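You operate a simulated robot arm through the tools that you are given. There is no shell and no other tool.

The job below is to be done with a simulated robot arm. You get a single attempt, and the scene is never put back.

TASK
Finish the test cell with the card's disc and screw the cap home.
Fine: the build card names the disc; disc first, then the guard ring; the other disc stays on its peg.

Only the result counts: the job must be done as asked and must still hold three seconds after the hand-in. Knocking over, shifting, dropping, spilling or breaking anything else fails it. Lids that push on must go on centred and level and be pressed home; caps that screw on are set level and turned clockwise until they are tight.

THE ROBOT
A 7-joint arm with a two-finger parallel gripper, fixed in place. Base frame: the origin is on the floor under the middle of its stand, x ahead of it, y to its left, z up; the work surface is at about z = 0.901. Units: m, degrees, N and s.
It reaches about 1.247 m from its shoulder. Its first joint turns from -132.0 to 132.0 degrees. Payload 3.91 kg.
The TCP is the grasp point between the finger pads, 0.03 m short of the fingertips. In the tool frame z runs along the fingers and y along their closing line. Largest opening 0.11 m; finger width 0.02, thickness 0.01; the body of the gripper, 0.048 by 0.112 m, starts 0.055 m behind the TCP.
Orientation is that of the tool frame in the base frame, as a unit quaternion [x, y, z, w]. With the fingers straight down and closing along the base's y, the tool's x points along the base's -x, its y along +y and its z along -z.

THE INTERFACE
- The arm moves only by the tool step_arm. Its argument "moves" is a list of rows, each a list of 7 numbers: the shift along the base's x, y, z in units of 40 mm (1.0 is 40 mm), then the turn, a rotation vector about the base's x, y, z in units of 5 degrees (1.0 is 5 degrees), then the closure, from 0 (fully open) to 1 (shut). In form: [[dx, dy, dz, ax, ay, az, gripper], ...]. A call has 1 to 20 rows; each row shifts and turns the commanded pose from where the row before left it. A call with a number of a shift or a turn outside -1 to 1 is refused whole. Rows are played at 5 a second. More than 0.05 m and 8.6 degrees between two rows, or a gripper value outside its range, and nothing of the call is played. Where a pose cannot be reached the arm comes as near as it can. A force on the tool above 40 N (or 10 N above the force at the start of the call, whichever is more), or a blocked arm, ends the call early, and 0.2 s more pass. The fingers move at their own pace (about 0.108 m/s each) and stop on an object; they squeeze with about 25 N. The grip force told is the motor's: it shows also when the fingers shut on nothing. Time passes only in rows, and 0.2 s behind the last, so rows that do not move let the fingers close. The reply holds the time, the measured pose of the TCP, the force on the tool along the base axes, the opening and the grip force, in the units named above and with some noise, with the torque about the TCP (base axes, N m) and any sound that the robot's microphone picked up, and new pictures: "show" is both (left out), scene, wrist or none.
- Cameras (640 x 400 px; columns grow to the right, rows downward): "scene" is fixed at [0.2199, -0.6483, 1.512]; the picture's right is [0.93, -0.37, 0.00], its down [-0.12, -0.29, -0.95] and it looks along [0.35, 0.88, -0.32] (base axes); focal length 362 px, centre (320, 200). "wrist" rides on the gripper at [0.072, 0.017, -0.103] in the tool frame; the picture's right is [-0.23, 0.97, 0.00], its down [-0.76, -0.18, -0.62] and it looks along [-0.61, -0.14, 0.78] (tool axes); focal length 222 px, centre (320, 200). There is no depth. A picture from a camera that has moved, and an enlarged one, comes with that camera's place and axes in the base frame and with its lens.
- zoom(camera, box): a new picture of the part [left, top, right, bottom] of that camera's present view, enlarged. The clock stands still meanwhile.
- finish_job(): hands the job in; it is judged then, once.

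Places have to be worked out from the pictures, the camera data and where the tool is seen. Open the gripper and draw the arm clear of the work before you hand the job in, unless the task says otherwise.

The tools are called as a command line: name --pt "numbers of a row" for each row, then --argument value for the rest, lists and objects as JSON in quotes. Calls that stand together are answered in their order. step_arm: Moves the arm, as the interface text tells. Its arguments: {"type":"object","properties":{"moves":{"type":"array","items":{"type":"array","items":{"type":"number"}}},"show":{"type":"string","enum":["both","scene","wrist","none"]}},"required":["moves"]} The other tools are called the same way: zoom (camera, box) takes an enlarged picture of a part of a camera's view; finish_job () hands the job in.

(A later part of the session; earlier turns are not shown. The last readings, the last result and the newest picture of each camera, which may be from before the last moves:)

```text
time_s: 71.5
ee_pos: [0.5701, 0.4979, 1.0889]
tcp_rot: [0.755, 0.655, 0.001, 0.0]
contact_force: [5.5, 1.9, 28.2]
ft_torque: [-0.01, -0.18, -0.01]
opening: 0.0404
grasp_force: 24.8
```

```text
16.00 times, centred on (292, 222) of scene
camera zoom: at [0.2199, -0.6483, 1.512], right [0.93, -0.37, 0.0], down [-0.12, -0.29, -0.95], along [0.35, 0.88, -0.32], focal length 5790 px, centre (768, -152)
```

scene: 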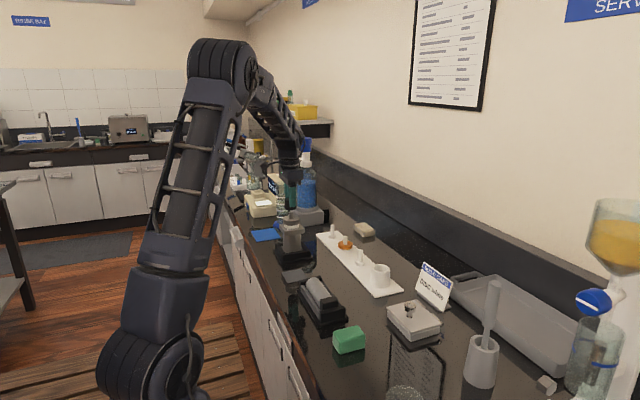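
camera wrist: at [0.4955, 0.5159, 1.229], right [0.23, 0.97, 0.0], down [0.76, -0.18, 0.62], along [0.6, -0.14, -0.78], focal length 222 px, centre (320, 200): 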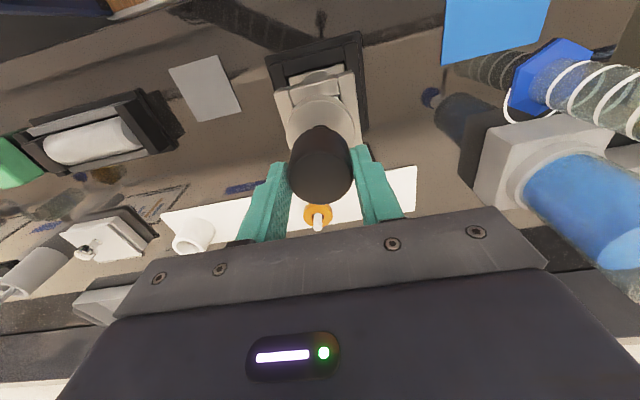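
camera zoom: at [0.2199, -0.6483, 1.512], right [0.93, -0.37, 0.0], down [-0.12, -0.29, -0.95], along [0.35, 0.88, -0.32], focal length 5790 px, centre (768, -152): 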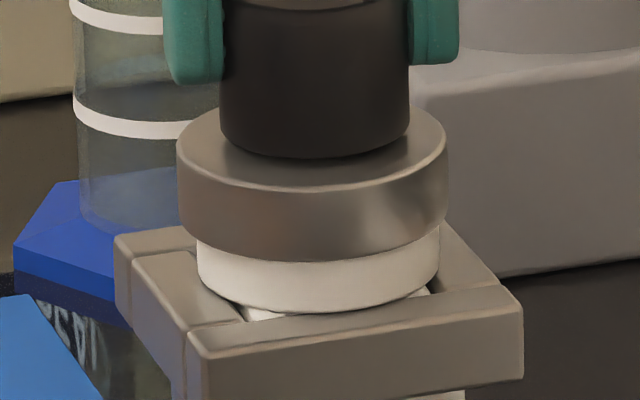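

zoom --camera "scene" --box '[286, 214, 300, 224]'

zoom --camera "wrist" --box '[240, 60, 410, 220]'

```text
16.00 times, centred on (293, 219) of scene
camera zoom: at [0.2199, -0.6483, 1.512], right [0.93, -0.37, 0.0], down [-0.12, -0.29, -0.95], along [0.35, 0.88, -0.32], focal length 5790 px, centre (752, -104)
```

zoom: 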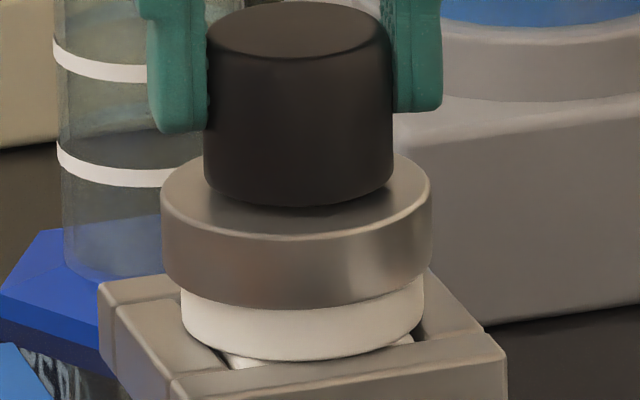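

```text
2.50 times, centred on (325, 140) of wrist
camera zoom: at [0.5974, 0.5679, 1.1941], right [0.93, -0.36, 0.0], down [-0.28, -0.73, 0.62], along [-0.22, -0.58, -0.78], focal length 555 px, centre (308, 350)
```

zoom: 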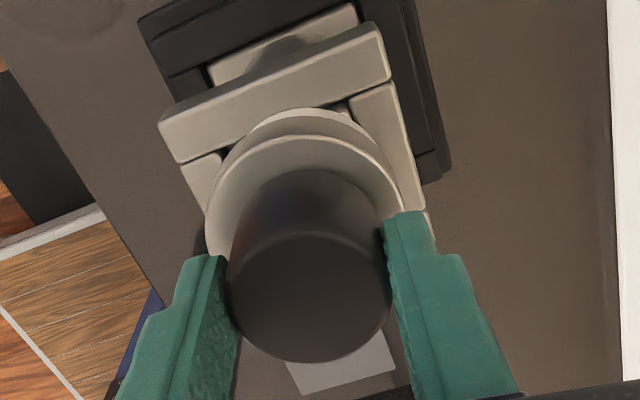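

The cap has dropped about 1.3 mm over 98°, so it is threading. I continue turning without extra downward command and watch the axial force.

step_arm --pt "0 0 0 0 0 -1 1" --pt "0 0 0 0 0 -1 1" --pt "0 0 0 0 0 -1 1" --pt "0 0 0 0 0 -1 1" --pt "0 0 0 0 0 -1 1" --pt "0 0 0 0 0 -1 1" --pt "0 0 0 0 0 -1 1" --pt "0 0 0 0 0 -1 1" --pt "0 0 0 0 0 0 1" --show "none"

zoom --camera "scene" --box '[286, 214, 300, 224]'

```text
time_s: 73.5
ee_pos: [0.5704, 0.4984, 1.0899]
tcp_rot: [0.934, 0.358, 0.0, 0.0]
contact_force: [7.1, 1.9, 16.0]
ft_torque: [0.04, -0.2, 0.0]
opening: 0.0403
grasp_force: 24.9
```

```text
16.00 times, centred on (293, 219) of scene
camera zoom: at [0.2199, -0.6483, 1.512], right [0.93, -0.37, 0.0], down [-0.12, -0.29, -0.95], along [0.35, 0.88, -0.32], focal length 5790 px, centre (752, -104)
```

zoom: 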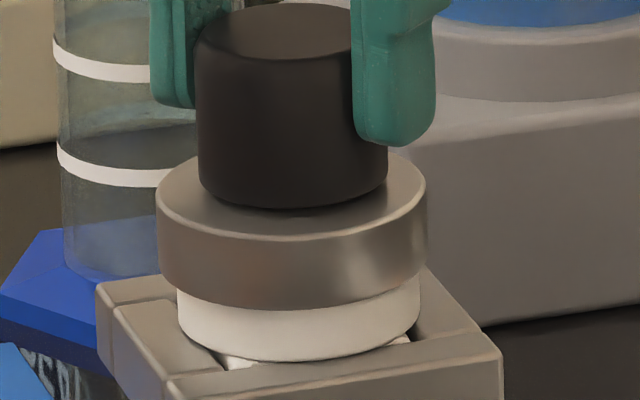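

138° turned; axial force eased from 28 to 16 N, so the thread is drawing down, but there's a 7 N side load. I relieve it by shifting +x slightly while continuing to turn.

step_arm --pt "0.015 0.004 0 0 0 -0.5 1" --pt "0.005 0 0 0 0 -1 1" --pt "0 0 0 0 0 -1 1" --pt "0 0 0 0 0 -1 1" --pt "0 0 0 0 0 -1 1" --pt "0 0 0 0 0 -1 1" --pt "0 0 0 0 0 0 1" --show "none"

zoom --camera "scene" --box '[286, 214, 300, 224]'

```text
time_s: 75.1
ee_pos: [0.5702, 0.499, 1.089]
tcp_rot: [0.992, 0.127, 0.0, 0.0]
contact_force: [2.9, -0.8, 2.7]
ft_torque: [-0.05, -0.14, 0.05]
opening: 0.0405
grasp_force: 25.1
```

```text
16.00 times, centred on (293, 219) of scene
camera zoom: at [0.2199, -0.6483, 1.512], right [0.93, -0.37, 0.0], down [-0.12, -0.29, -0.95], along [0.35, 0.88, -0.32], focal length 5790 px, centre (752, -104)
```

zoom: 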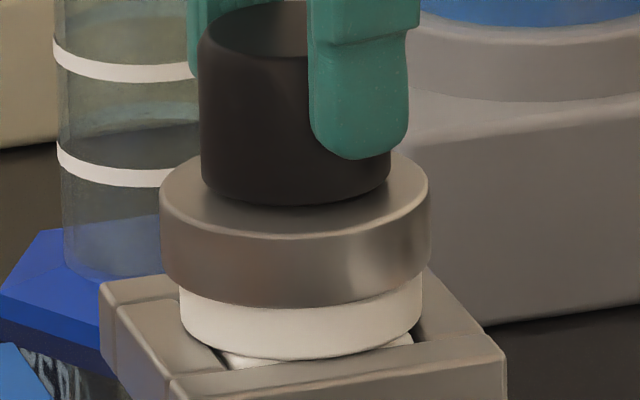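

165° done and the axial force has eased to 2.7 N. I release here, and rotate the open fingers back 180° around the cap to re-grip.

step_arm --pt "0 0 0 0 0 0 0.62" --pt "0 0 0 0 0 0 0.5" --pt "0 0 0 0 0 0 0.3" --pt "0 0 0 0 0 0 0.3"

zoom --camera "scene" --box '[286, 214, 300, 224]'

zoom --camera "wrist" --box '[220, 60, 440, 230]'

```text
time_s: 76.1
ee_pos: [0.5709, 0.4997, 1.0897]
tcp_rot: [0.992, 0.127, 0.0, 0.0]
contact_force: [-0.6, -0.2, 0.0]
ft_torque: [-0.03, -0.01, 0.0]
opening: 0.0767
grasp_force: 0.1
camera wrist: at [0.6454, 0.5006, 1.1937], right [0.02, -1.0, 0.0], down [-0.78, -0.02, 0.62], along [-0.62, -0.02, -0.78], focal length 222 px, centre (320, 200)
```

scene: 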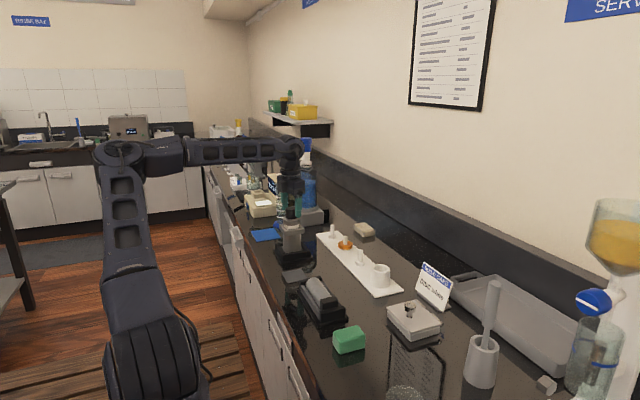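
wrist: 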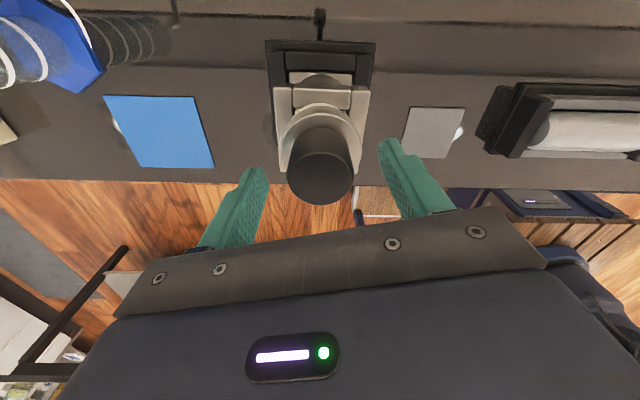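

```text
16.00 times, centred on (293, 219) of scene
camera zoom: at [0.2199, -0.6483, 1.512], right [0.93, -0.37, 0.0], down [-0.12, -0.29, -0.95], along [0.35, 0.88, -0.32], focal length 5790 px, centre (752, -104)
```

zoom: 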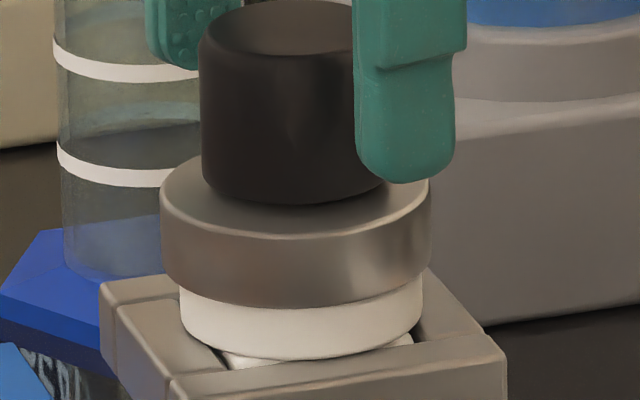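

```text
2.35 times, centred on (330, 145) of wrist
camera zoom: at [0.6454, 0.5006, 1.1937], right [0.02, -1.0, 0.0], down [-0.78, -0.02, 0.62], along [-0.62, -0.02, -0.78], focal length 523 px, centre (296, 329)
```

zoom: 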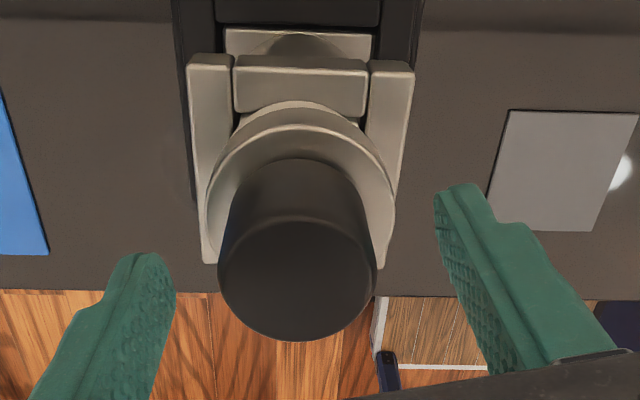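

The arm's elbow swung around during the turn, but the cap stands level on the stud. I unwind 90° first with open fingers and look.

step_arm --pt "0 0 0 0 0 1 0.2" --pt "0 0 0 0 0 1 0.2" --pt "0 0 0 0 0 1 0.2" --pt "0 0 0 0 0 1 0.2" --pt "0 0 0 0 0 1 0.2" --pt "0 0 0 0 0 1 0.2" --pt "0 0 0 0 0 1 0.2" --pt "0 0 0 0 0 1 0.2" --pt "0 0 0 0 0 1 0.2" --pt "0 0 0 0 0 1 0.2" --pt "0 0 0 0 0 1 0.2" --pt "0 0 0 0 0 1 0.2" --pt "0 0 0 0 0 1 0.2" --pt "0 0 0 0 0 1 0.2" --pt "0 0 0 0 0 1 0.2" --pt "0 0 0 0 0 1 0.2" --pt "0 0 0 0 0 0 0.2"

zoom --camera "scene" --box '[286, 214, 300, 224]'

```text
time_s: 79.7
ee_pos: [0.5702, 0.4997, 1.0894]
tcp_rot: [0.678, 0.735, 0.0, 0.0]
contact_force: [0.8, 0.3, 0.2]
ft_torque: [0.0, 0.02, -0.01]
opening: 0.0879
grasp_force: 0.1
camera wrist: at [0.5815, 0.5726, 1.1934], right [0.99, -0.15, 0.0], down [-0.12, -0.77, 0.62], along [-0.09, -0.62, -0.78], focal length 222 px, centre (320, 200)
```

scene: 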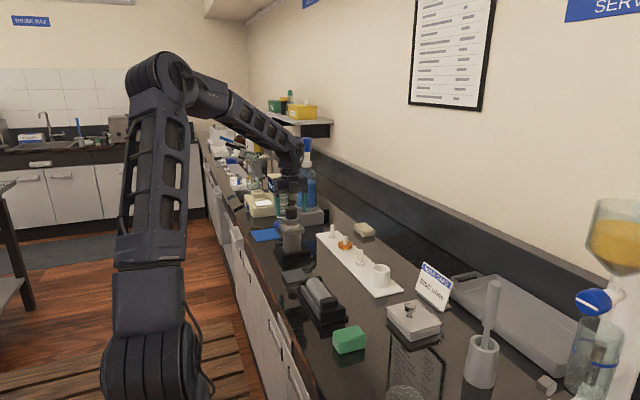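
wrist: 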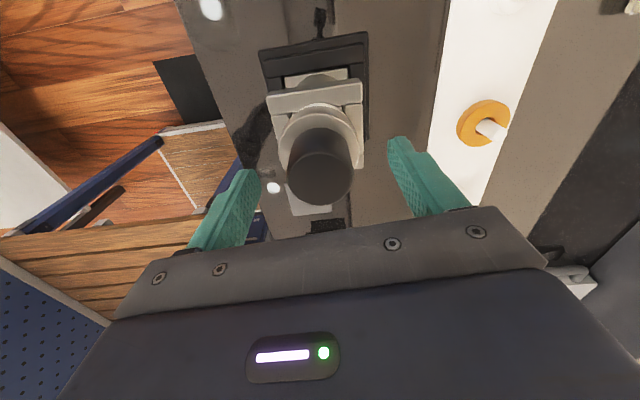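

```text
16.00 times, centred on (293, 219) of scene
camera zoom: at [0.2199, -0.6483, 1.512], right [0.93, -0.37, 0.0], down [-0.12, -0.29, -0.95], along [0.35, 0.88, -0.32], focal length 5790 px, centre (752, -104)
```

zoom: 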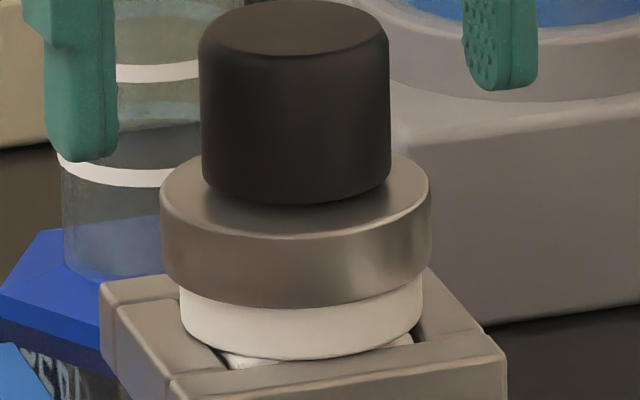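

Clean view: the cap stands upright with a ~5 mm gap left to the ring. I unwind further, past the starting angle, to get a full half-turn per grip.

step_arm --pt "0 0 0 0 0 1 0.2" --pt "0 0 0 0 0 1 0.2" --pt "0 0 0 0 0 1 0.2" --pt "0 0 0 0 0 1 0.2" --pt "0 0 0 0 0 1 0.2" --pt "0 0 0 0 0 1 0.2" --pt "0 0 0 0 0 1 0.2" --pt "0 0 0 0 0 1 0.2" --pt "0 0 0 0 0 1 0.2" --pt "0 0 0 0 0 1 0.2" --pt "0 0 0 0 0 1 0.2" --pt "0 0 0 0 0 1 0.2" --pt "0 0 0 0 0 1 0.2" --pt "0 0 0 0 0 1 0.2" --pt "0 0 0 0 0 1 0.2" --pt "0 0 0 0 0 1 0.2" --pt "0 0 0 0 0 1 0.2" --pt "0 0 0 0 0 0 0.2"

```text
time_s: 83.5
ee_pos: [0.5713, 0.5001, 1.0897]
tcp_rot: [0.004, 1.0, 0.0, 0.0]
contact_force: [-0.1, 0.7, 1.1]
ft_torque: [-0.01, -0.02, 0.01]
opening: 0.0879
grasp_force: 0.0
camera wrist: at [0.4986, 0.5161, 1.1936], right [0.23, 0.97, 0.0], down [0.76, -0.18, 0.62], along [0.61, -0.15, -0.78], focal length 222 px, centre (320, 200)
```

scene: 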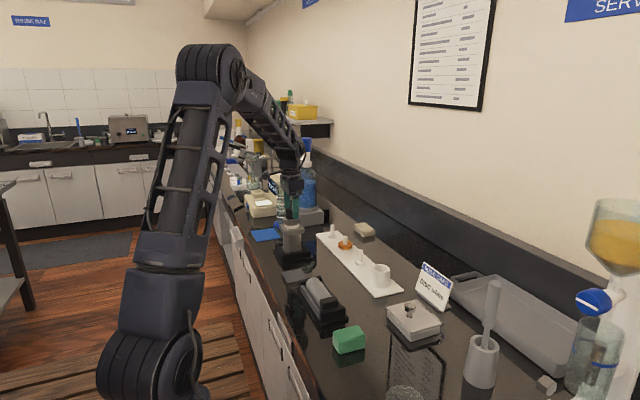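
wrist: 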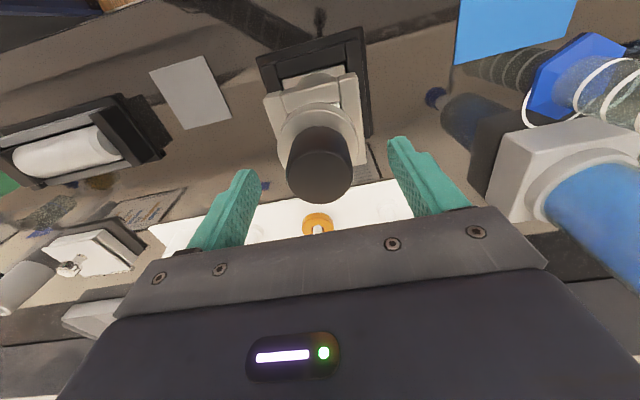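

zoom --camera "wrist" --box '[250, 80, 400, 220]'

step_arm --pt "0 0 0 0 0 1 0.2" --pt "0 0 0 0 0 1 0.2" --pt "0 0 0 0 0 1 0.2" --pt "0 0 0 0 0 1 0.2" --pt "0 0 0 0 0 1 0.2" --pt "0 0 0 0 0 1 0.2" --pt "0 0 0 0 0 1 0.2" --pt "0 0 0 0 0 1 0.2" --pt "0 0 0 0 0 1 0.2" --pt "0 0 0 0 0 1 0.2" --pt "0 0 0 0 0 1 0.2" --pt "0 0 0 0 0 1 0.2" --pt "0 0 0 0 0 1 0.2" --pt "0 0 0 0 0 1 0.2" --pt "0 0 0 0 0 1 0.2" --pt "0 0 0 0 0 1 0.2" --pt "0 0 0 0 0 1 0.2" --pt "0 0 0 0 0 0 0.2"

zoom --camera "wrist" --box '[250, 80, 400, 220]'

zoom --camera "scene" --box '[286, 214, 300, 224]'

```text
2.86 times, centred on (325, 150) of wrist
camera zoom: at [0.4986, 0.5161, 1.1936], right [0.23, 0.97, 0.0], down [0.76, -0.18, 0.62], along [0.61, -0.15, -0.78], focal length 635 px, centre (306, 343)
```

zoom: 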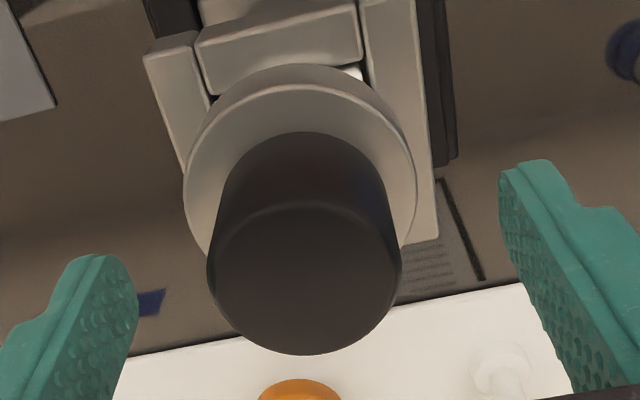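

```text
time_s: 87.3
ee_pos: [0.5706, 0.4974, 1.0896]
tcp_rot: [-0.672, 0.74, 0.0, 0.0]
contact_force: [-0.1, 0.0, 1.4]
ft_torque: [-0.01, 0.01, -0.01]
opening: 0.0881
grasp_force: 0.0
camera wrist: at [0.5473, 0.4277, 1.1936], right [-0.95, 0.32, 0.0], down [0.25, 0.74, 0.62], along [0.2, 0.59, -0.78], focal length 222 px, centre (320, 200)
```

scene: 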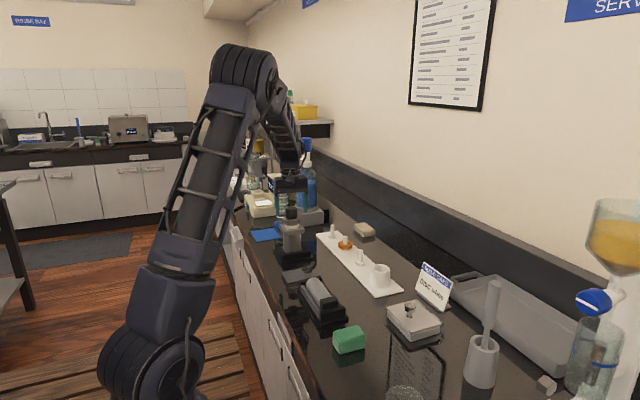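
wrist: 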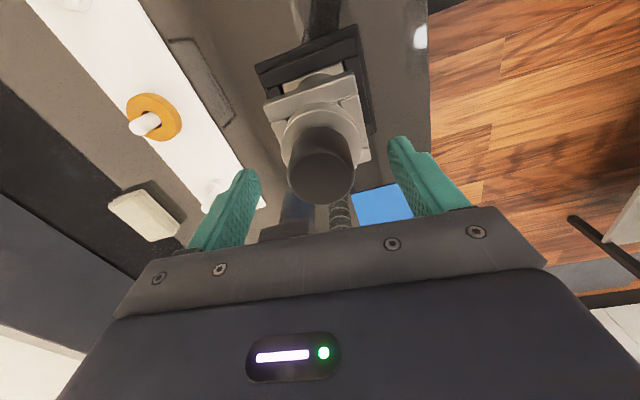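

```text
2.86 times, centred on (325, 150) of wrist
camera zoom: at [0.5473, 0.4277, 1.1936], right [-0.95, 0.32, 0.0], down [0.25, 0.74, 0.62], along [0.2, 0.59, -0.78], focal length 635 px, centre (306, 343)
```

zoom: 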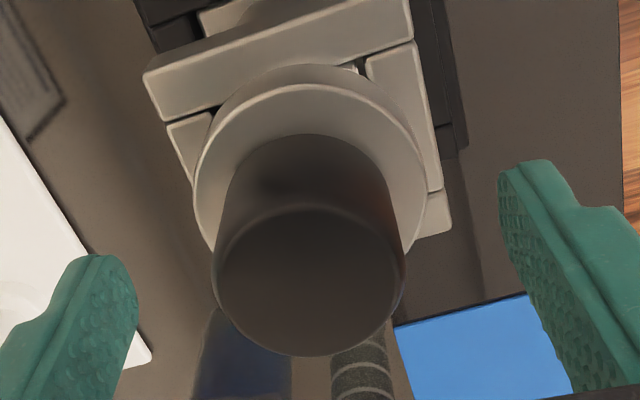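

```text
16.00 times, centred on (293, 219) of scene
camera zoom: at [0.2199, -0.6483, 1.512], right [0.93, -0.37, 0.0], down [-0.12, -0.29, -0.95], along [0.35, 0.88, -0.32], focal length 5790 px, centre (752, -104)
```

zoom: 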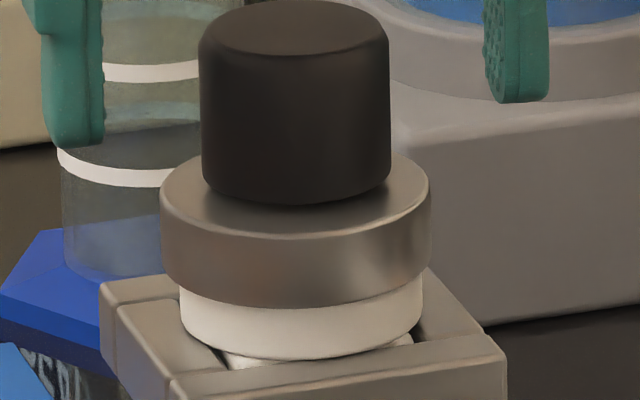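

Now at +85° with the cap well centred between the pads. I close in stages on the cap for the next half-turn.

step_arm --pt "0 0 0 0 0 0 0.5" --pt "0 0 0 0 0 0 0.58" --pt "0 0 0 0 0 0 0.62" --pt "0 0 0 0 0 0 0.65" --pt "0 0 0 0 0 0 1" --pt "0 0 0 0 0 0 1" --show "none"

zoom --camera "scene" --box '[286, 214, 300, 224]'

```text
time_s: 88.7
ee_pos: [0.571, 0.4988, 1.0899]
tcp_rot: [-0.673, 0.74, 0.0, 0.0]
contact_force: [-2.6, -0.1, -0.5]
ft_torque: [0.04, 0.07, 0.01]
opening: 0.0398
grasp_force: 24.7
```

```text
16.00 times, centred on (293, 219) of scene
camera zoom: at [0.2199, -0.6483, 1.512], right [0.93, -0.37, 0.0], down [-0.12, -0.29, -0.95], along [0.35, 0.88, -0.32], focal length 5790 px, centre (752, -104)
```

zoom: 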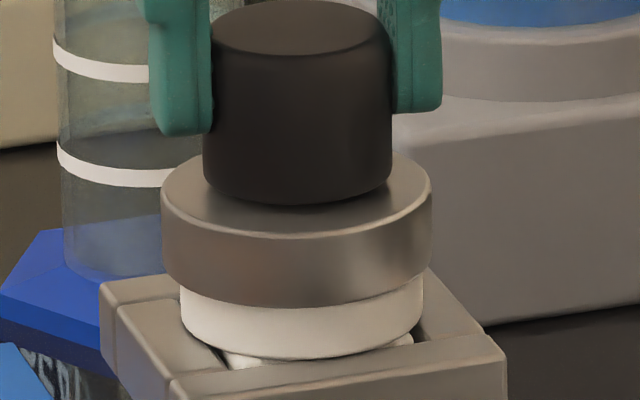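

Gripped again (39.8 mm). I turn clockwise 85° with a very light downward follow.

step_arm --pt "0 0 -0.005 0 0 -1 1" --pt "0 0 -0.001 0 0 -1 1" --pt "0 0 -0.001 0 0 -1 1" --pt "0 0 -0.001 0 0 -1 1" --pt "0 0 -0.001 0 0 -1 1" --pt "0 0 -0.001 0 0 -1 1" --pt "0 0 -0.001 0 0 -1 1" --pt "0 0 -0.001 0 0 -1 1" --pt "0 0 -0.001 0 0 -1 1" --pt "0 0 -0.001 0 0 -1 1" --pt "0 0 0 0 0 0 1" --show "none"

zoom --camera "scene" --box '[286, 214, 300, 224]'

```text
time_s: 91.1
ee_pos: [0.5717, 0.4988, 1.0901]
tcp_rot: [-0.296, 0.955, 0.0, 0.0]
contact_force: [-2.3, -1.5, -1.6]
ft_torque: [-0.07, 0.14, 0.05]
opening: 0.0395
grasp_force: 24.5
```

```text
16.00 times, centred on (293, 219) of scene
camera zoom: at [0.2199, -0.6483, 1.512], right [0.93, -0.37, 0.0], down [-0.12, -0.29, -0.95], along [0.35, 0.88, -0.32], focal length 5790 px, centre (752, -104)
```

zoom: 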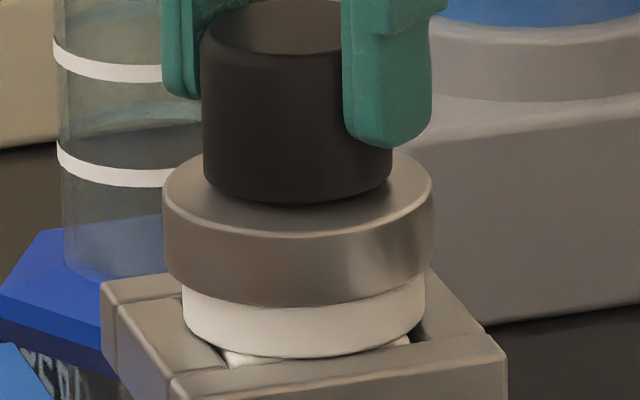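

Only ~0.2 mm change with no axial load. I add a light push (about 10 N) and continue turning.

step_arm --pt "0 0 -0.01 0 0 -1 1" --pt "0 0 -0.01 0 0 -1 1" --pt "0 0 -0.005 0 0 -1 1" --pt "0 0 -0.005 0 0 -1 1" --pt "0 0 -0.002 0 0 -1 1" --pt "0 0 -0.002 0 0 -1 1" --pt "0 0 -0.002 0 0 -1 1" --pt "0 0 0 0 0 0 1" --show "none"

zoom --camera "scene" --box '[286, 214, 300, 224]'

```text
time_s: 92.9
ee_pos: [0.5709, 0.499, 1.0885]
tcp_rot: [0.004, 1.0, 0.001, 0.0]
contact_force: [-2.5, 2.4, 2.3]
ft_torque: [0.07, 0.02, 0.02]
opening: 0.0398
grasp_force: 25.0
```

```text
16.00 times, centred on (293, 219) of scene
camera zoom: at [0.2199, -0.6483, 1.512], right [0.93, -0.37, 0.0], down [-0.12, -0.29, -0.95], along [0.35, 0.88, -0.32], focal length 5790 px, centre (752, -104)
```

zoom: 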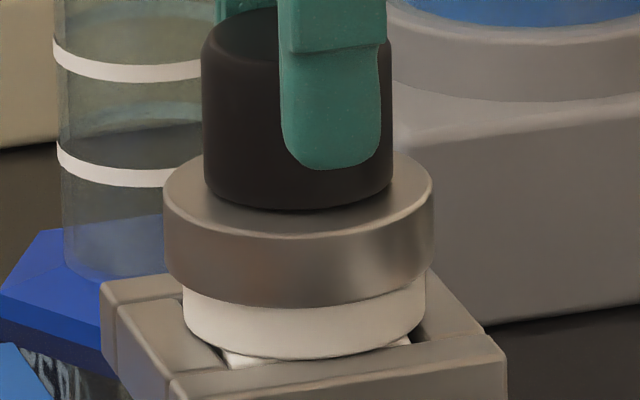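

The cap is down another ~1.3 mm with low force. It's threading; I continue clockwise with a matched follow.

step_arm --pt "0 0 -0.004 0 0 -1 1" --pt "0 0 -0.002 0 0 -1 1" --pt "0 0 -0.002 0 0 -1 1" --pt "0 0 -0.002 0 0 -1 1" --pt "0 0 -0.002 0 0 -1 1" --pt "0 0 -0.002 0 0 -1 1" --pt "0 0 -0.002 0 0 -1 1" --pt "0 0 -0.002 0 0 -1 1" --pt "0 0 -0.002 0 0 -1 1" --pt "0 0 -0.002 0 0 -1 1" --pt "0 0 -0.002 0 0 -1 1" --pt "0 0 -0.002 0 0 -1 1" --pt "0 0 -0.002 0 0 -1 1" --pt "0 0 -0.002 0 0 -1 1" --pt "0 0 -0.002 0 0 -1 1" --pt "0 0 -0.002 0 0 -1 1" --pt "0 0 0 0 0 0 1" --show "none"

zoom --camera "scene" --box '[286, 214, 300, 224]'

```text
time_s: 96.5
ee_pos: [0.5706, 0.4982, 1.0866]
tcp_rot: [0.646, 0.763, 0.0, -0.001]
contact_force: [-5.4, -3.1, 0.3]
ft_torque: [-0.16, 0.29, 0.27]
opening: 0.0399
grasp_force: 25.1
```

```text
16.00 times, centred on (293, 219) of scene
camera zoom: at [0.2199, -0.6483, 1.512], right [0.93, -0.37, 0.0], down [-0.12, -0.29, -0.95], along [0.35, 0.88, -0.32], focal length 5790 px, centre (752, -104)
```

zoom: 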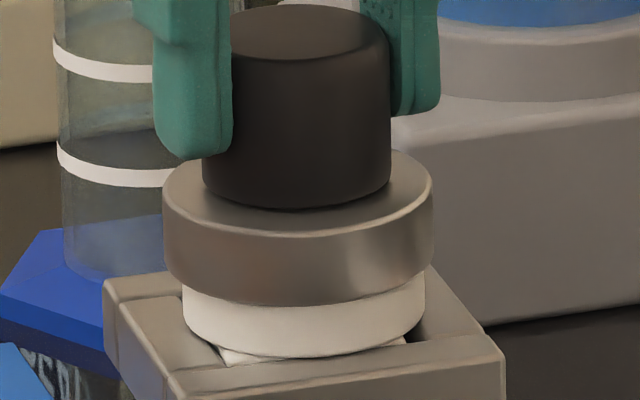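

A 0.27 N·m resisting torque appeared together with a side load. I relieve the side load slightly and recheck before deciding whether it's tight or binding.

step_arm --pt "-0.01 -0.006 0 0 0 0 1" --pt "0 0 0 0 0 0 1" --show "wrist"

zoom --camera "wrist" --box '[240, 60, 410, 220]'

zoom --camera "scene" --box '[278, 212, 306, 250]'

```text
time_s: 97.1
ee_pos: [0.5701, 0.4988, 1.0867]
tcp_rot: [0.646, 0.764, 0.0, 0.0]
contact_force: [-3.2, -3.1, 3.3]
ft_torque: [-0.1, 0.16, 0.1]
opening: 0.0398
grasp_force: 25.4
camera wrist: at [0.5756, 0.5724, 1.1907], right [1.0, -0.06, 0.0], down [-0.05, -0.78, 0.62], along [-0.04, -0.62, -0.78], focal length 222 px, centre (320, 200)
```

wrist: 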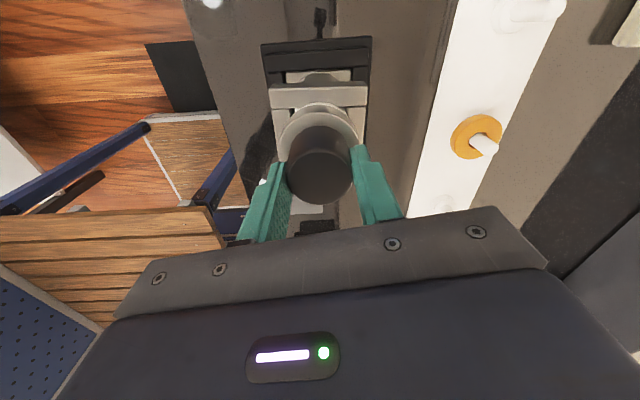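

```text
2.50 times, centred on (325, 140) of wrist
camera zoom: at [0.5756, 0.5724, 1.1907], right [1.0, -0.06, 0.0], down [-0.05, -0.78, 0.62], along [-0.04, -0.62, -0.78], focal length 555 px, centre (308, 350)
```

zoom: 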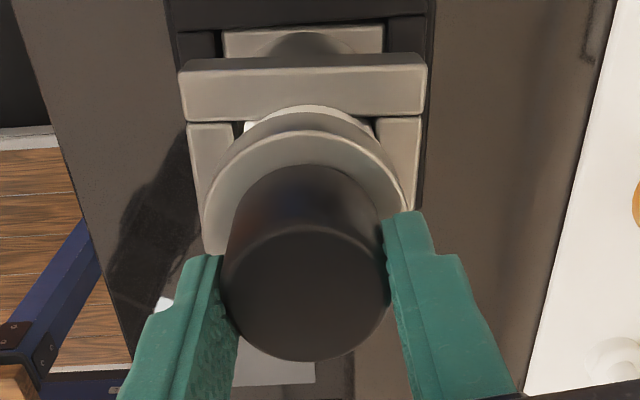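

```text
10.53 times, centred on (292, 231) of scene
camera zoom: at [0.2199, -0.6483, 1.512], right [0.93, -0.37, 0.0], down [-0.12, -0.29, -0.95], along [0.35, 0.88, -0.32], focal length 3809 px, centre (615, -126)
```

zoom: 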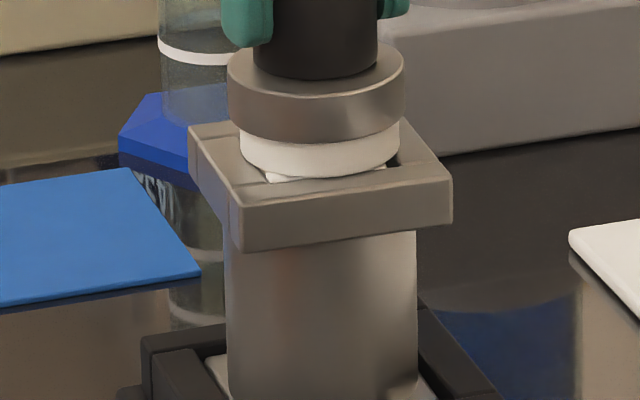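

The torque fell to 0.10 N·m once the side load eased, so it was binding, not tight. I turn on another 30°.

step_arm --pt "0 -0.004 -0.003 0 0 -1 1" --pt "0 0 -0.002 0 0 -1 1" --pt "0 0 -0.002 0 0 -1 1" --pt "0 0 -0.002 0 0 -1 1" --pt "0 0 -0.002 0 0 -1 1" --pt "0 0 -0.002 0 0 -1 1" --pt "0 0 0 0 0 0 1" --show "none"

zoom --camera "scene" --box '[286, 214, 300, 224]'

```text
time_s: 98.7
ee_pos: [0.5704, 0.4994, 1.0864]
tcp_rot: [0.822, 0.569, 0.0, 0.0]
contact_force: [-5.6, -0.4, 2.6]
ft_torque: [0.01, 0.13, 0.38]
opening: 0.0399
grasp_force: 24.8
```

```text
16.00 times, centred on (293, 219) of scene
camera zoom: at [0.2199, -0.6483, 1.512], right [0.93, -0.37, 0.0], down [-0.12, -0.29, -0.95], along [0.35, 0.88, -0.32], focal length 5790 px, centre (752, -104)
```

zoom: 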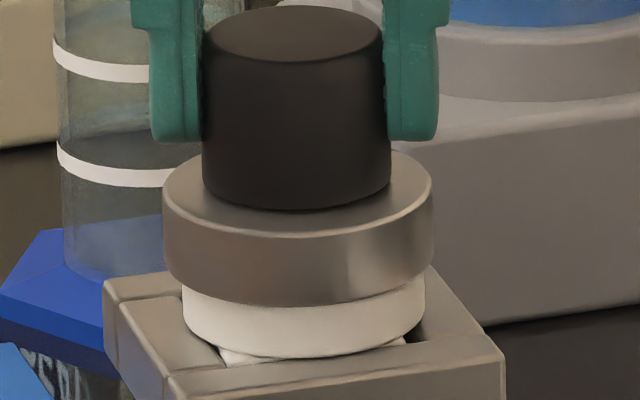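

Torque is now 0.38 N·m at −110°, with ~4 mm still visible between cap and ring. I release, unwind, and take a fresh grip to see whether it keeps descending.

step_arm --pt "0 0 0 0 0 0 0.64" --pt "0 0 0 0 0 0 0.55" --pt "0 0 0 0 0 0 0.3" --pt "0 0 0 0 0 1 0.2" --pt "0 0 0 0 0 1 0.2" --pt "0 0 0 0 0 1 0.2" --pt "0 0 0 0 0 1 0.2" --pt "0 0 0 0 0 1 0.2" --pt "0 0 0 0 0 1 0.2" --pt "0 0 0 0 0 1 0.2" --pt "0 0 0 0 0 1 0.2" --pt "0 0 0 0 0 1 0.2" --pt "0 0 0 0 0 1 0.2" --pt "0 0 0 0 0 1 0.2" --pt "0 0 0 0 0 1 0.2" --pt "0 0 0 0 0 1 0.2" --pt "0 0 0 0 0 1 0.2" --pt "0 0 0 0 0 1 0.2" --pt "0 0 0 0 0 1 0.2" --pt "0 0 0 0 0 1 0.2" --show "none"

zoom --camera "scene" --box '[286, 214, 300, 224]'

step_arm --pt "0 0 0 0 0 1 0.2" --pt "0 0 0 0 0 1 0.2" --pt "0 0 0 0 0 1 0.2" --pt "0 0 0 0 0 1 0.2" --pt "0 0 0 0 0 1 0.2" --pt "0 0 0 0 0 1 0.2" --pt "0 0 0 0 0 1 0.2" --pt "0 0 0 0 0 1 0.2" --pt "0 0 0 0 0 1 0.2" --pt "0 0 0 0 0 1 0.2" --pt "0 0 0 0 0 1 0.2" --pt "0 0 0 0 0 1 0.2" --pt "0 0 0 0 0 1 0.2" --pt "0 0 0 0 0 1 0.2" --pt "0 0 0 0 0 1 0.2" --pt "0 0 0 0 0 1 0.2" --pt "0 0 0 0 0 1 0.2" --pt "0 0 0 0 0 1 0.2" --pt "0 0 0 0 0 1 0.2" --pt "0 0 0 0 0 1 0.2"

```text
time_s: 102.9
ee_pos: [0.5706, 0.4988, 1.086]
tcp_rot: [0.22, 0.976, -0.001, -0.001]
contact_force: [-0.1, 0.3, -1.0]
ft_torque: [-0.01, -0.02, 0.01]
opening: 0.088
grasp_force: 0.1
```

```text
16.00 times, centred on (293, 219) of scene
camera zoom: at [0.2199, -0.6483, 1.512], right [0.93, -0.37, 0.0], down [-0.12, -0.29, -0.95], along [0.35, 0.88, -0.32], focal length 5790 px, centre (752, -104)
```

zoom: 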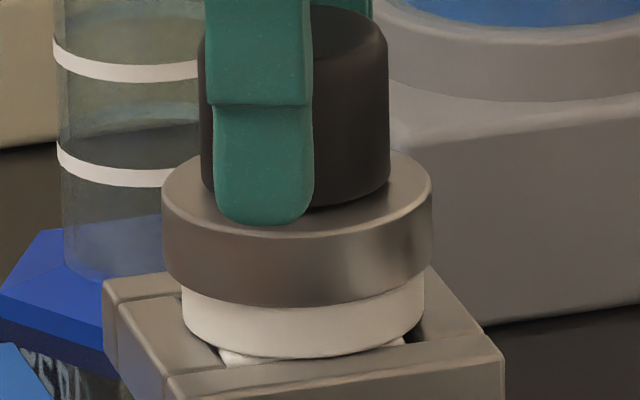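

```text
time_s: 107.1
ee_pos: [0.5708, 0.4989, 1.0862]
tcp_rot: [-0.606, 0.795, 0.0, 0.0]
contact_force: [-0.2, -0.3, -0.2]
ft_torque: [0.01, -0.04, -0.03]
opening: 0.0878
grasp_force: 0.1
camera wrist: at [0.5349, 0.4325, 1.1898], right [-0.88, 0.48, 0.0], down [0.37, 0.69, 0.62], along [0.3, 0.55, -0.78], focal length 222 px, centre (320, 200)
```

scene: 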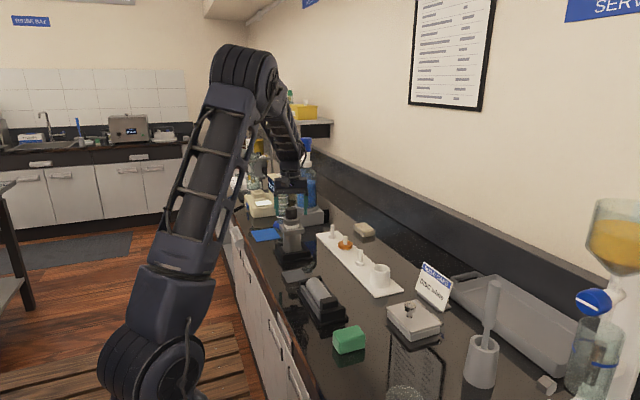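
wrist: 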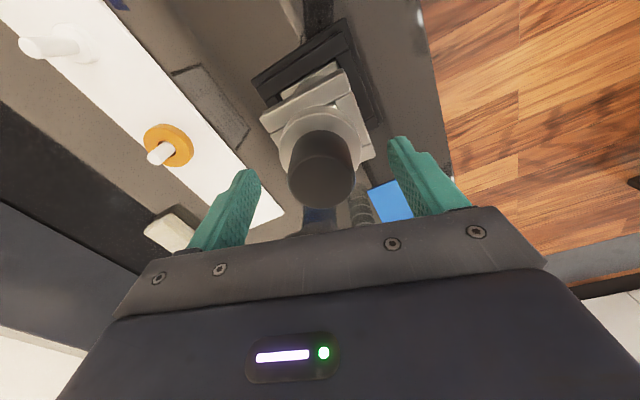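

zoom --camera "scene" --box '[286, 214, 300, 224]'

zoom --camera "wrist" --box '[250, 80, 400, 220]'

```text
16.00 times, centred on (293, 219) of scene
camera zoom: at [0.2199, -0.6483, 1.512], right [0.93, -0.37, 0.0], down [-0.12, -0.29, -0.95], along [0.35, 0.88, -0.32], focal length 5790 px, centre (752, -104)
```

zoom: 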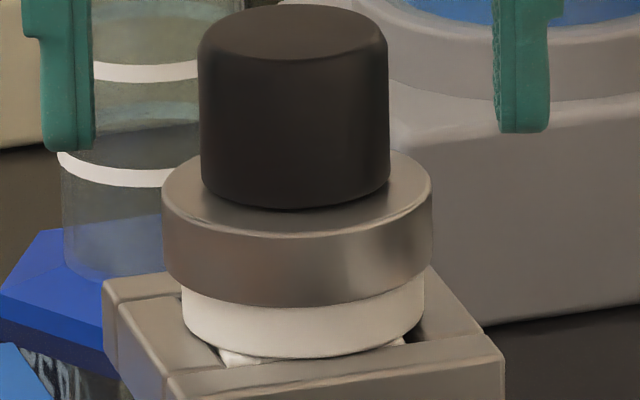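

```text
2.86 times, centred on (325, 150) of wrist
camera zoom: at [0.5349, 0.4325, 1.1898], right [-0.88, 0.48, 0.0], down [0.37, 0.69, 0.62], along [0.3, 0.55, -0.78], focal length 635 px, centre (306, 343)
```

zoom: 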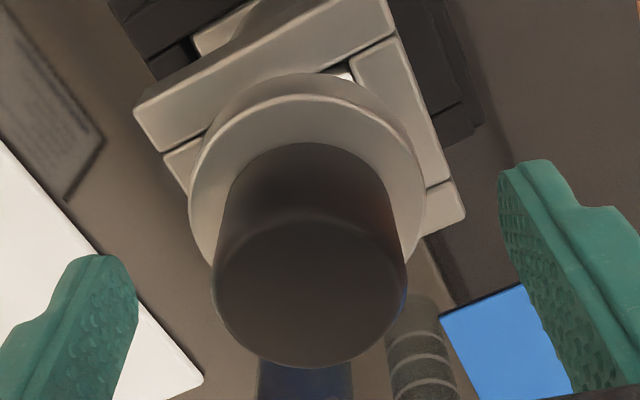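

The gap is unchanged after release, so the cap holds its height on the thread. I close for another pass and turn in monitored portions.

step_arm --pt "0 0 0 0 0 0 0.5" --pt "0 0 0 0 0 0 0.58" --pt "0 0 0 0 0 0 0.62" --pt "0 0 0 0 0 0 0.65" --pt "0 0 0 0 0 0 1" --pt "0 0 0 0 0 0 1" --pt "0 0 -0.004 0 0 -1 1" --pt "0 0 -0.002 0 0 -1 1" --pt "0 0 -0.002 0 0 -1 1" --pt "0 0 -0.002 0 0 -1 1" --pt "0 0 -0.002 0 0 -1 1" --pt "0 0 -0.002 0 0 -1 1" --pt "0 0 -0.002 0 0 -1 1" --pt "0 0 -0.002 0 0 -1 1" --show "none"

zoom --camera "scene" --box '[286, 214, 300, 224]'

```text
time_s: 110.1
ee_pos: [0.5689, 0.4983, 1.0849]
tcp_rot: [-0.295, 0.955, 0.0, 0.001]
contact_force: [-3.8, 1.7, 3.5]
ft_torque: [0.0, 0.06, 0.71]
opening: 0.0395
grasp_force: 25.1
```

```text
16.00 times, centred on (293, 219) of scene
camera zoom: at [0.2199, -0.6483, 1.512], right [0.93, -0.37, 0.0], down [-0.12, -0.29, -0.95], along [0.35, 0.88, -0.32], focal length 5790 px, centre (752, -104)
```

zoom: 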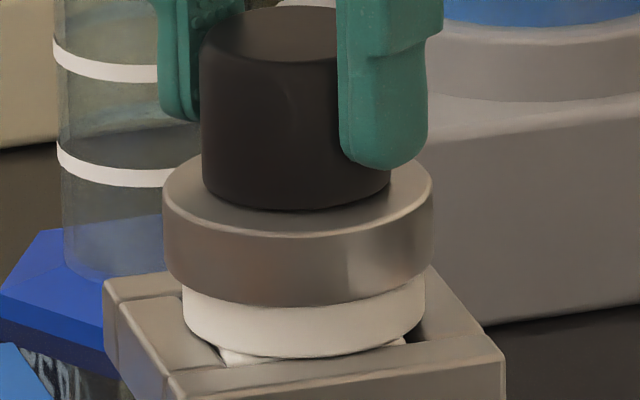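

Torque is rising (0.71 N·m) while the cap still creeps down ~3 mm/turn. Before going on I check the nest/base has not moved by repeating the very first zoom.

zoom --camera "scene" --box '[262, 205, 326, 290]'

zoom --camera "scene" --box '[276, 230, 312, 265]'

```text
4.71 times, centred on (294, 248) of scene
camera zoom: at [0.2199, -0.6483, 1.512], right [0.93, -0.37, 0.0], down [-0.12, -0.29, -0.95], along [0.35, 0.88, -0.32], focal length 1703 px, centre (442, -24)
```

zoom: 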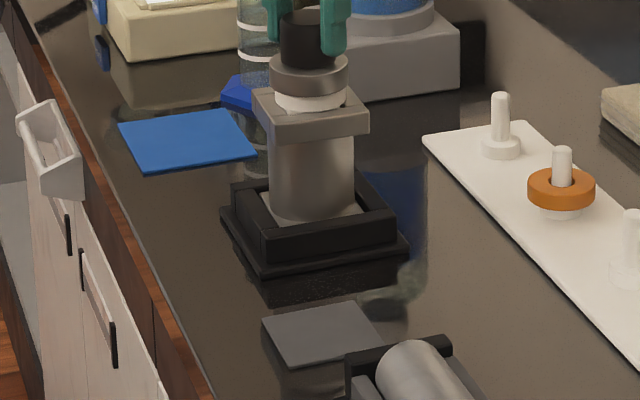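

```text
11.43 times, centred on (294, 248) of scene
camera zoom: at [0.2199, -0.6483, 1.512], right [0.93, -0.37, 0.0], down [-0.12, -0.29, -0.95], along [0.35, 0.88, -0.32], focal length 4136 px, centre (617, -343)
```

zoom: 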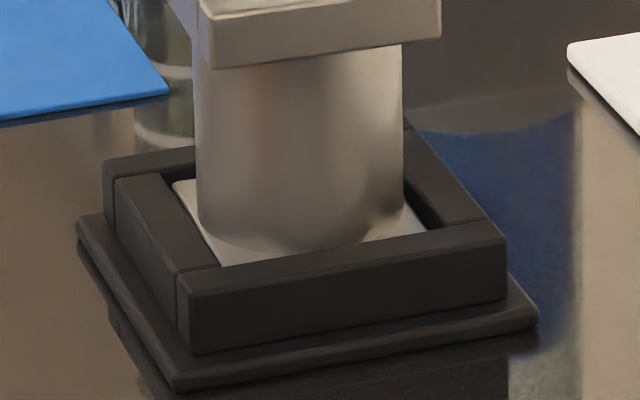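

The nest hasn't moved. I continue clockwise, 30° more, with the same gentle follow.

step_arm --pt "-0.004 0 -0.002 0 0 -1 1" --pt "-0.003 0 -0.002 0 0 -1 1" --pt "0 0 -0.002 0 0 -1 1" --pt "0 0 -0.002 0 0 -1 1" --pt "0 0 -0.002 0 0 -1 1" --pt "0 0 -0.002 0 0 -1 1" --show "none"

zoom --camera "scene" --box '[286, 214, 300, 224]'

```text
time_s: 111.5
ee_pos: [0.5692, 0.4981, 1.0851]
tcp_rot: [-0.039, 0.999, 0.001, 0.001]
contact_force: [-5.4, 6.8, 17.0]
ft_torque: [0.23, -0.03, 0.81]
opening: 0.0399
grasp_force: 25.1
```

```text
16.00 times, centred on (293, 219) of scene
camera zoom: at [0.2199, -0.6483, 1.512], right [0.93, -0.37, 0.0], down [-0.12, -0.29, -0.95], along [0.35, 0.88, -0.32], focal length 5790 px, centre (752, -104)
```

zoom: 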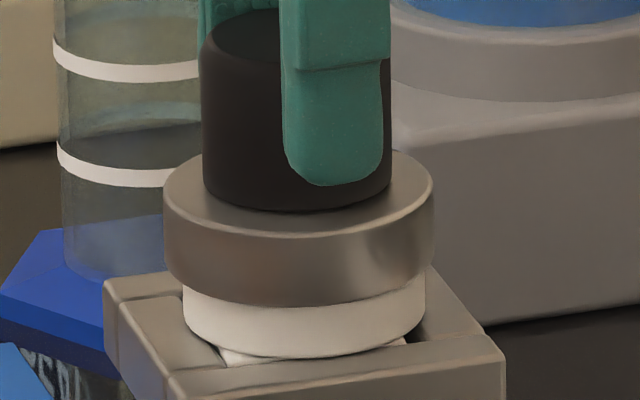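

Torque has levelled at ~0.8 N·m and the cap stopped descending, which suggests tight, yet the scene view suggests a gap over the ring. I release and withdraw to inspect from the side with the wrist camera.

step_arm --pt "0 0 0.01 0 0 0 1" --pt "0 0 0 0 0 0 0.64" --pt "0 0 0 0 0 0 0.5" --pt "0 0 0 0 0 0 0.2" --pt "0 0 0.5 0 0 0 0" --pt "0 0 0.8 0 0 0 0" --pt "0 0 1 0 0 0 0" --pt "0 0 0 0 0 0 0"

zoom --camera "scene" --box '[286, 214, 300, 224]'

zoom --camera "wrist" --box '[250, 40, 400, 200]'

```text
time_s: 113.3
ee_pos: [0.5697, 0.4976, 1.1764]
tcp_rot: [-0.039, 0.999, 0.001, 0.0]
contact_force: [0.2, -0.6, -0.3]
ft_torque: [-0.01, 0.02, 0.0]
opening: 0.11
grasp_force: 0.1
camera wrist: at [0.4965, 0.5087, 1.2798], right [0.15, 0.99, 0.0], down [0.77, -0.12, 0.62], along [0.62, -0.09, -0.78], focal length 222 px, centre (320, 200)
```

scene: 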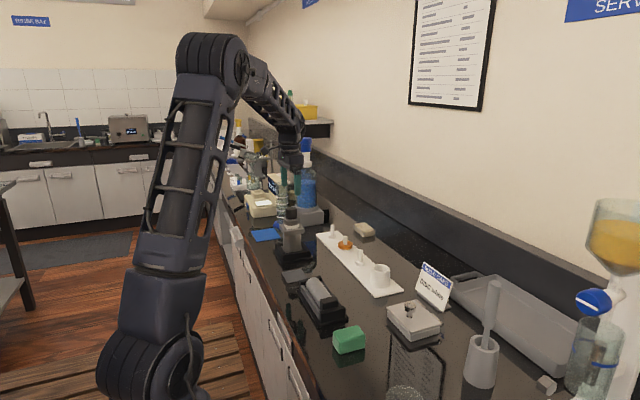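
wrist: 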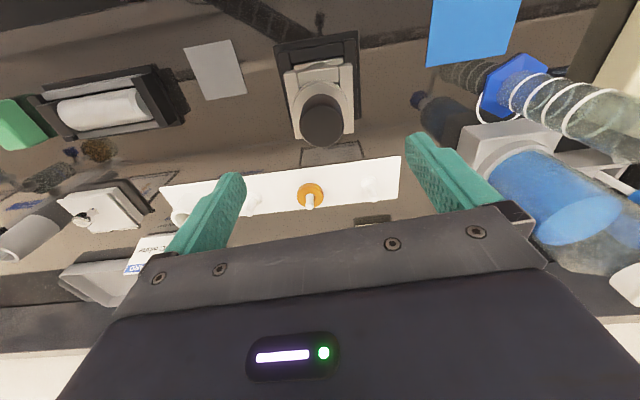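

```text
16.00 times, centred on (293, 219) of scene
camera zoom: at [0.2199, -0.6483, 1.512], right [0.93, -0.37, 0.0], down [-0.12, -0.29, -0.95], along [0.35, 0.88, -0.32], focal length 5790 px, centre (752, -104)
```

zoom: 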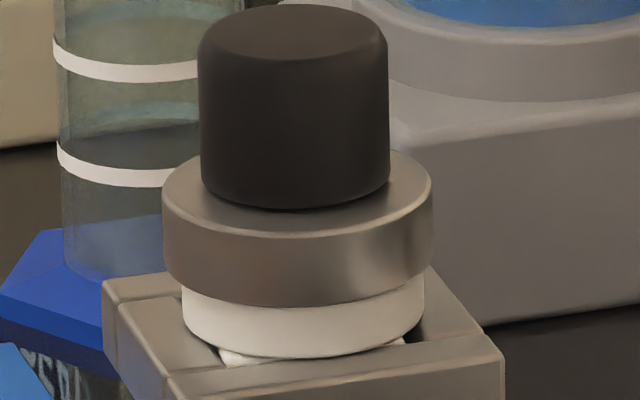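

```text
2.50 times, centred on (325, 120) of wrist
camera zoom: at [0.4965, 0.5087, 1.2798], right [0.15, 0.99, 0.0], down [0.77, -0.12, 0.62], along [0.62, -0.09, -0.78], focal length 555 px, centre (308, 400)
```

zoom: 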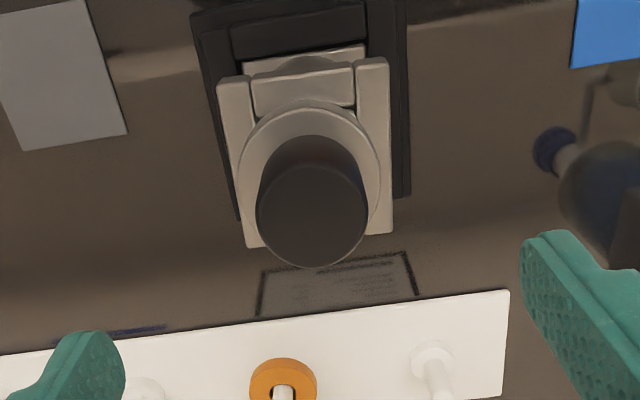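

From this angle I can't judge the gap. I back off in −x and tilt the gripper so the wrist camera looks almost horizontally at the cap/ring joint.

step_arm --pt "-1 0.15 0 0 0 0 0" --pt "-1 0.15 0 0 0 0 0" --pt "-0.9 0.15 0 0 0 0 0" --pt "0 0 0 0 -1 0 0" --pt "0 0 0 0 -1 0 0" --pt "0 0 0 0 -1 0 0" --pt "0 0 0 0 -1 0 0" --pt "0 0 0 0 -1 0 0" --pt "0 0 0 0 -1 0 0" --pt "0 0 0 0 -1 0 0" --pt "0 0 0 0 -1 0 0" --pt "0 0 0 0 -1 0 0" --pt "0 0 0 0 0 0 0"

```text
time_s: 116.1
ee_pos: [0.4532, 0.5167, 1.1766]
tcp_rot: [-0.036, 0.923, -0.015, 0.382]
contact_force: [-0.9, -0.4, -0.1]
ft_torque: [0.01, 0.0, 0.02]
opening: 0.1099
grasp_force: 0.0
camera wrist: at [0.3292, 0.527, 1.1986], right [0.11, 0.99, 0.11], down [0.11, -0.12, 0.99], along [0.99, -0.09, -0.12], focal length 222 px, centre (320, 200)
```

scene: 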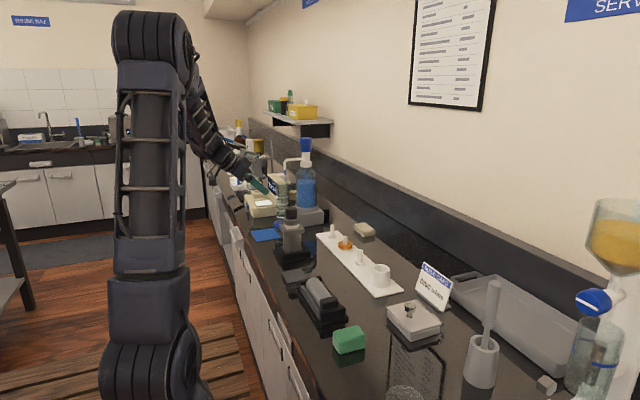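
wrist: 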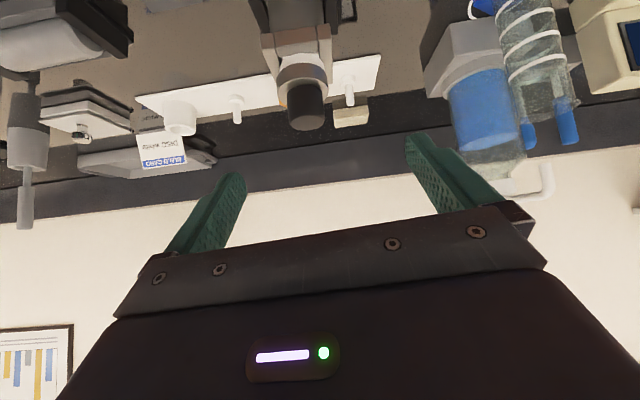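

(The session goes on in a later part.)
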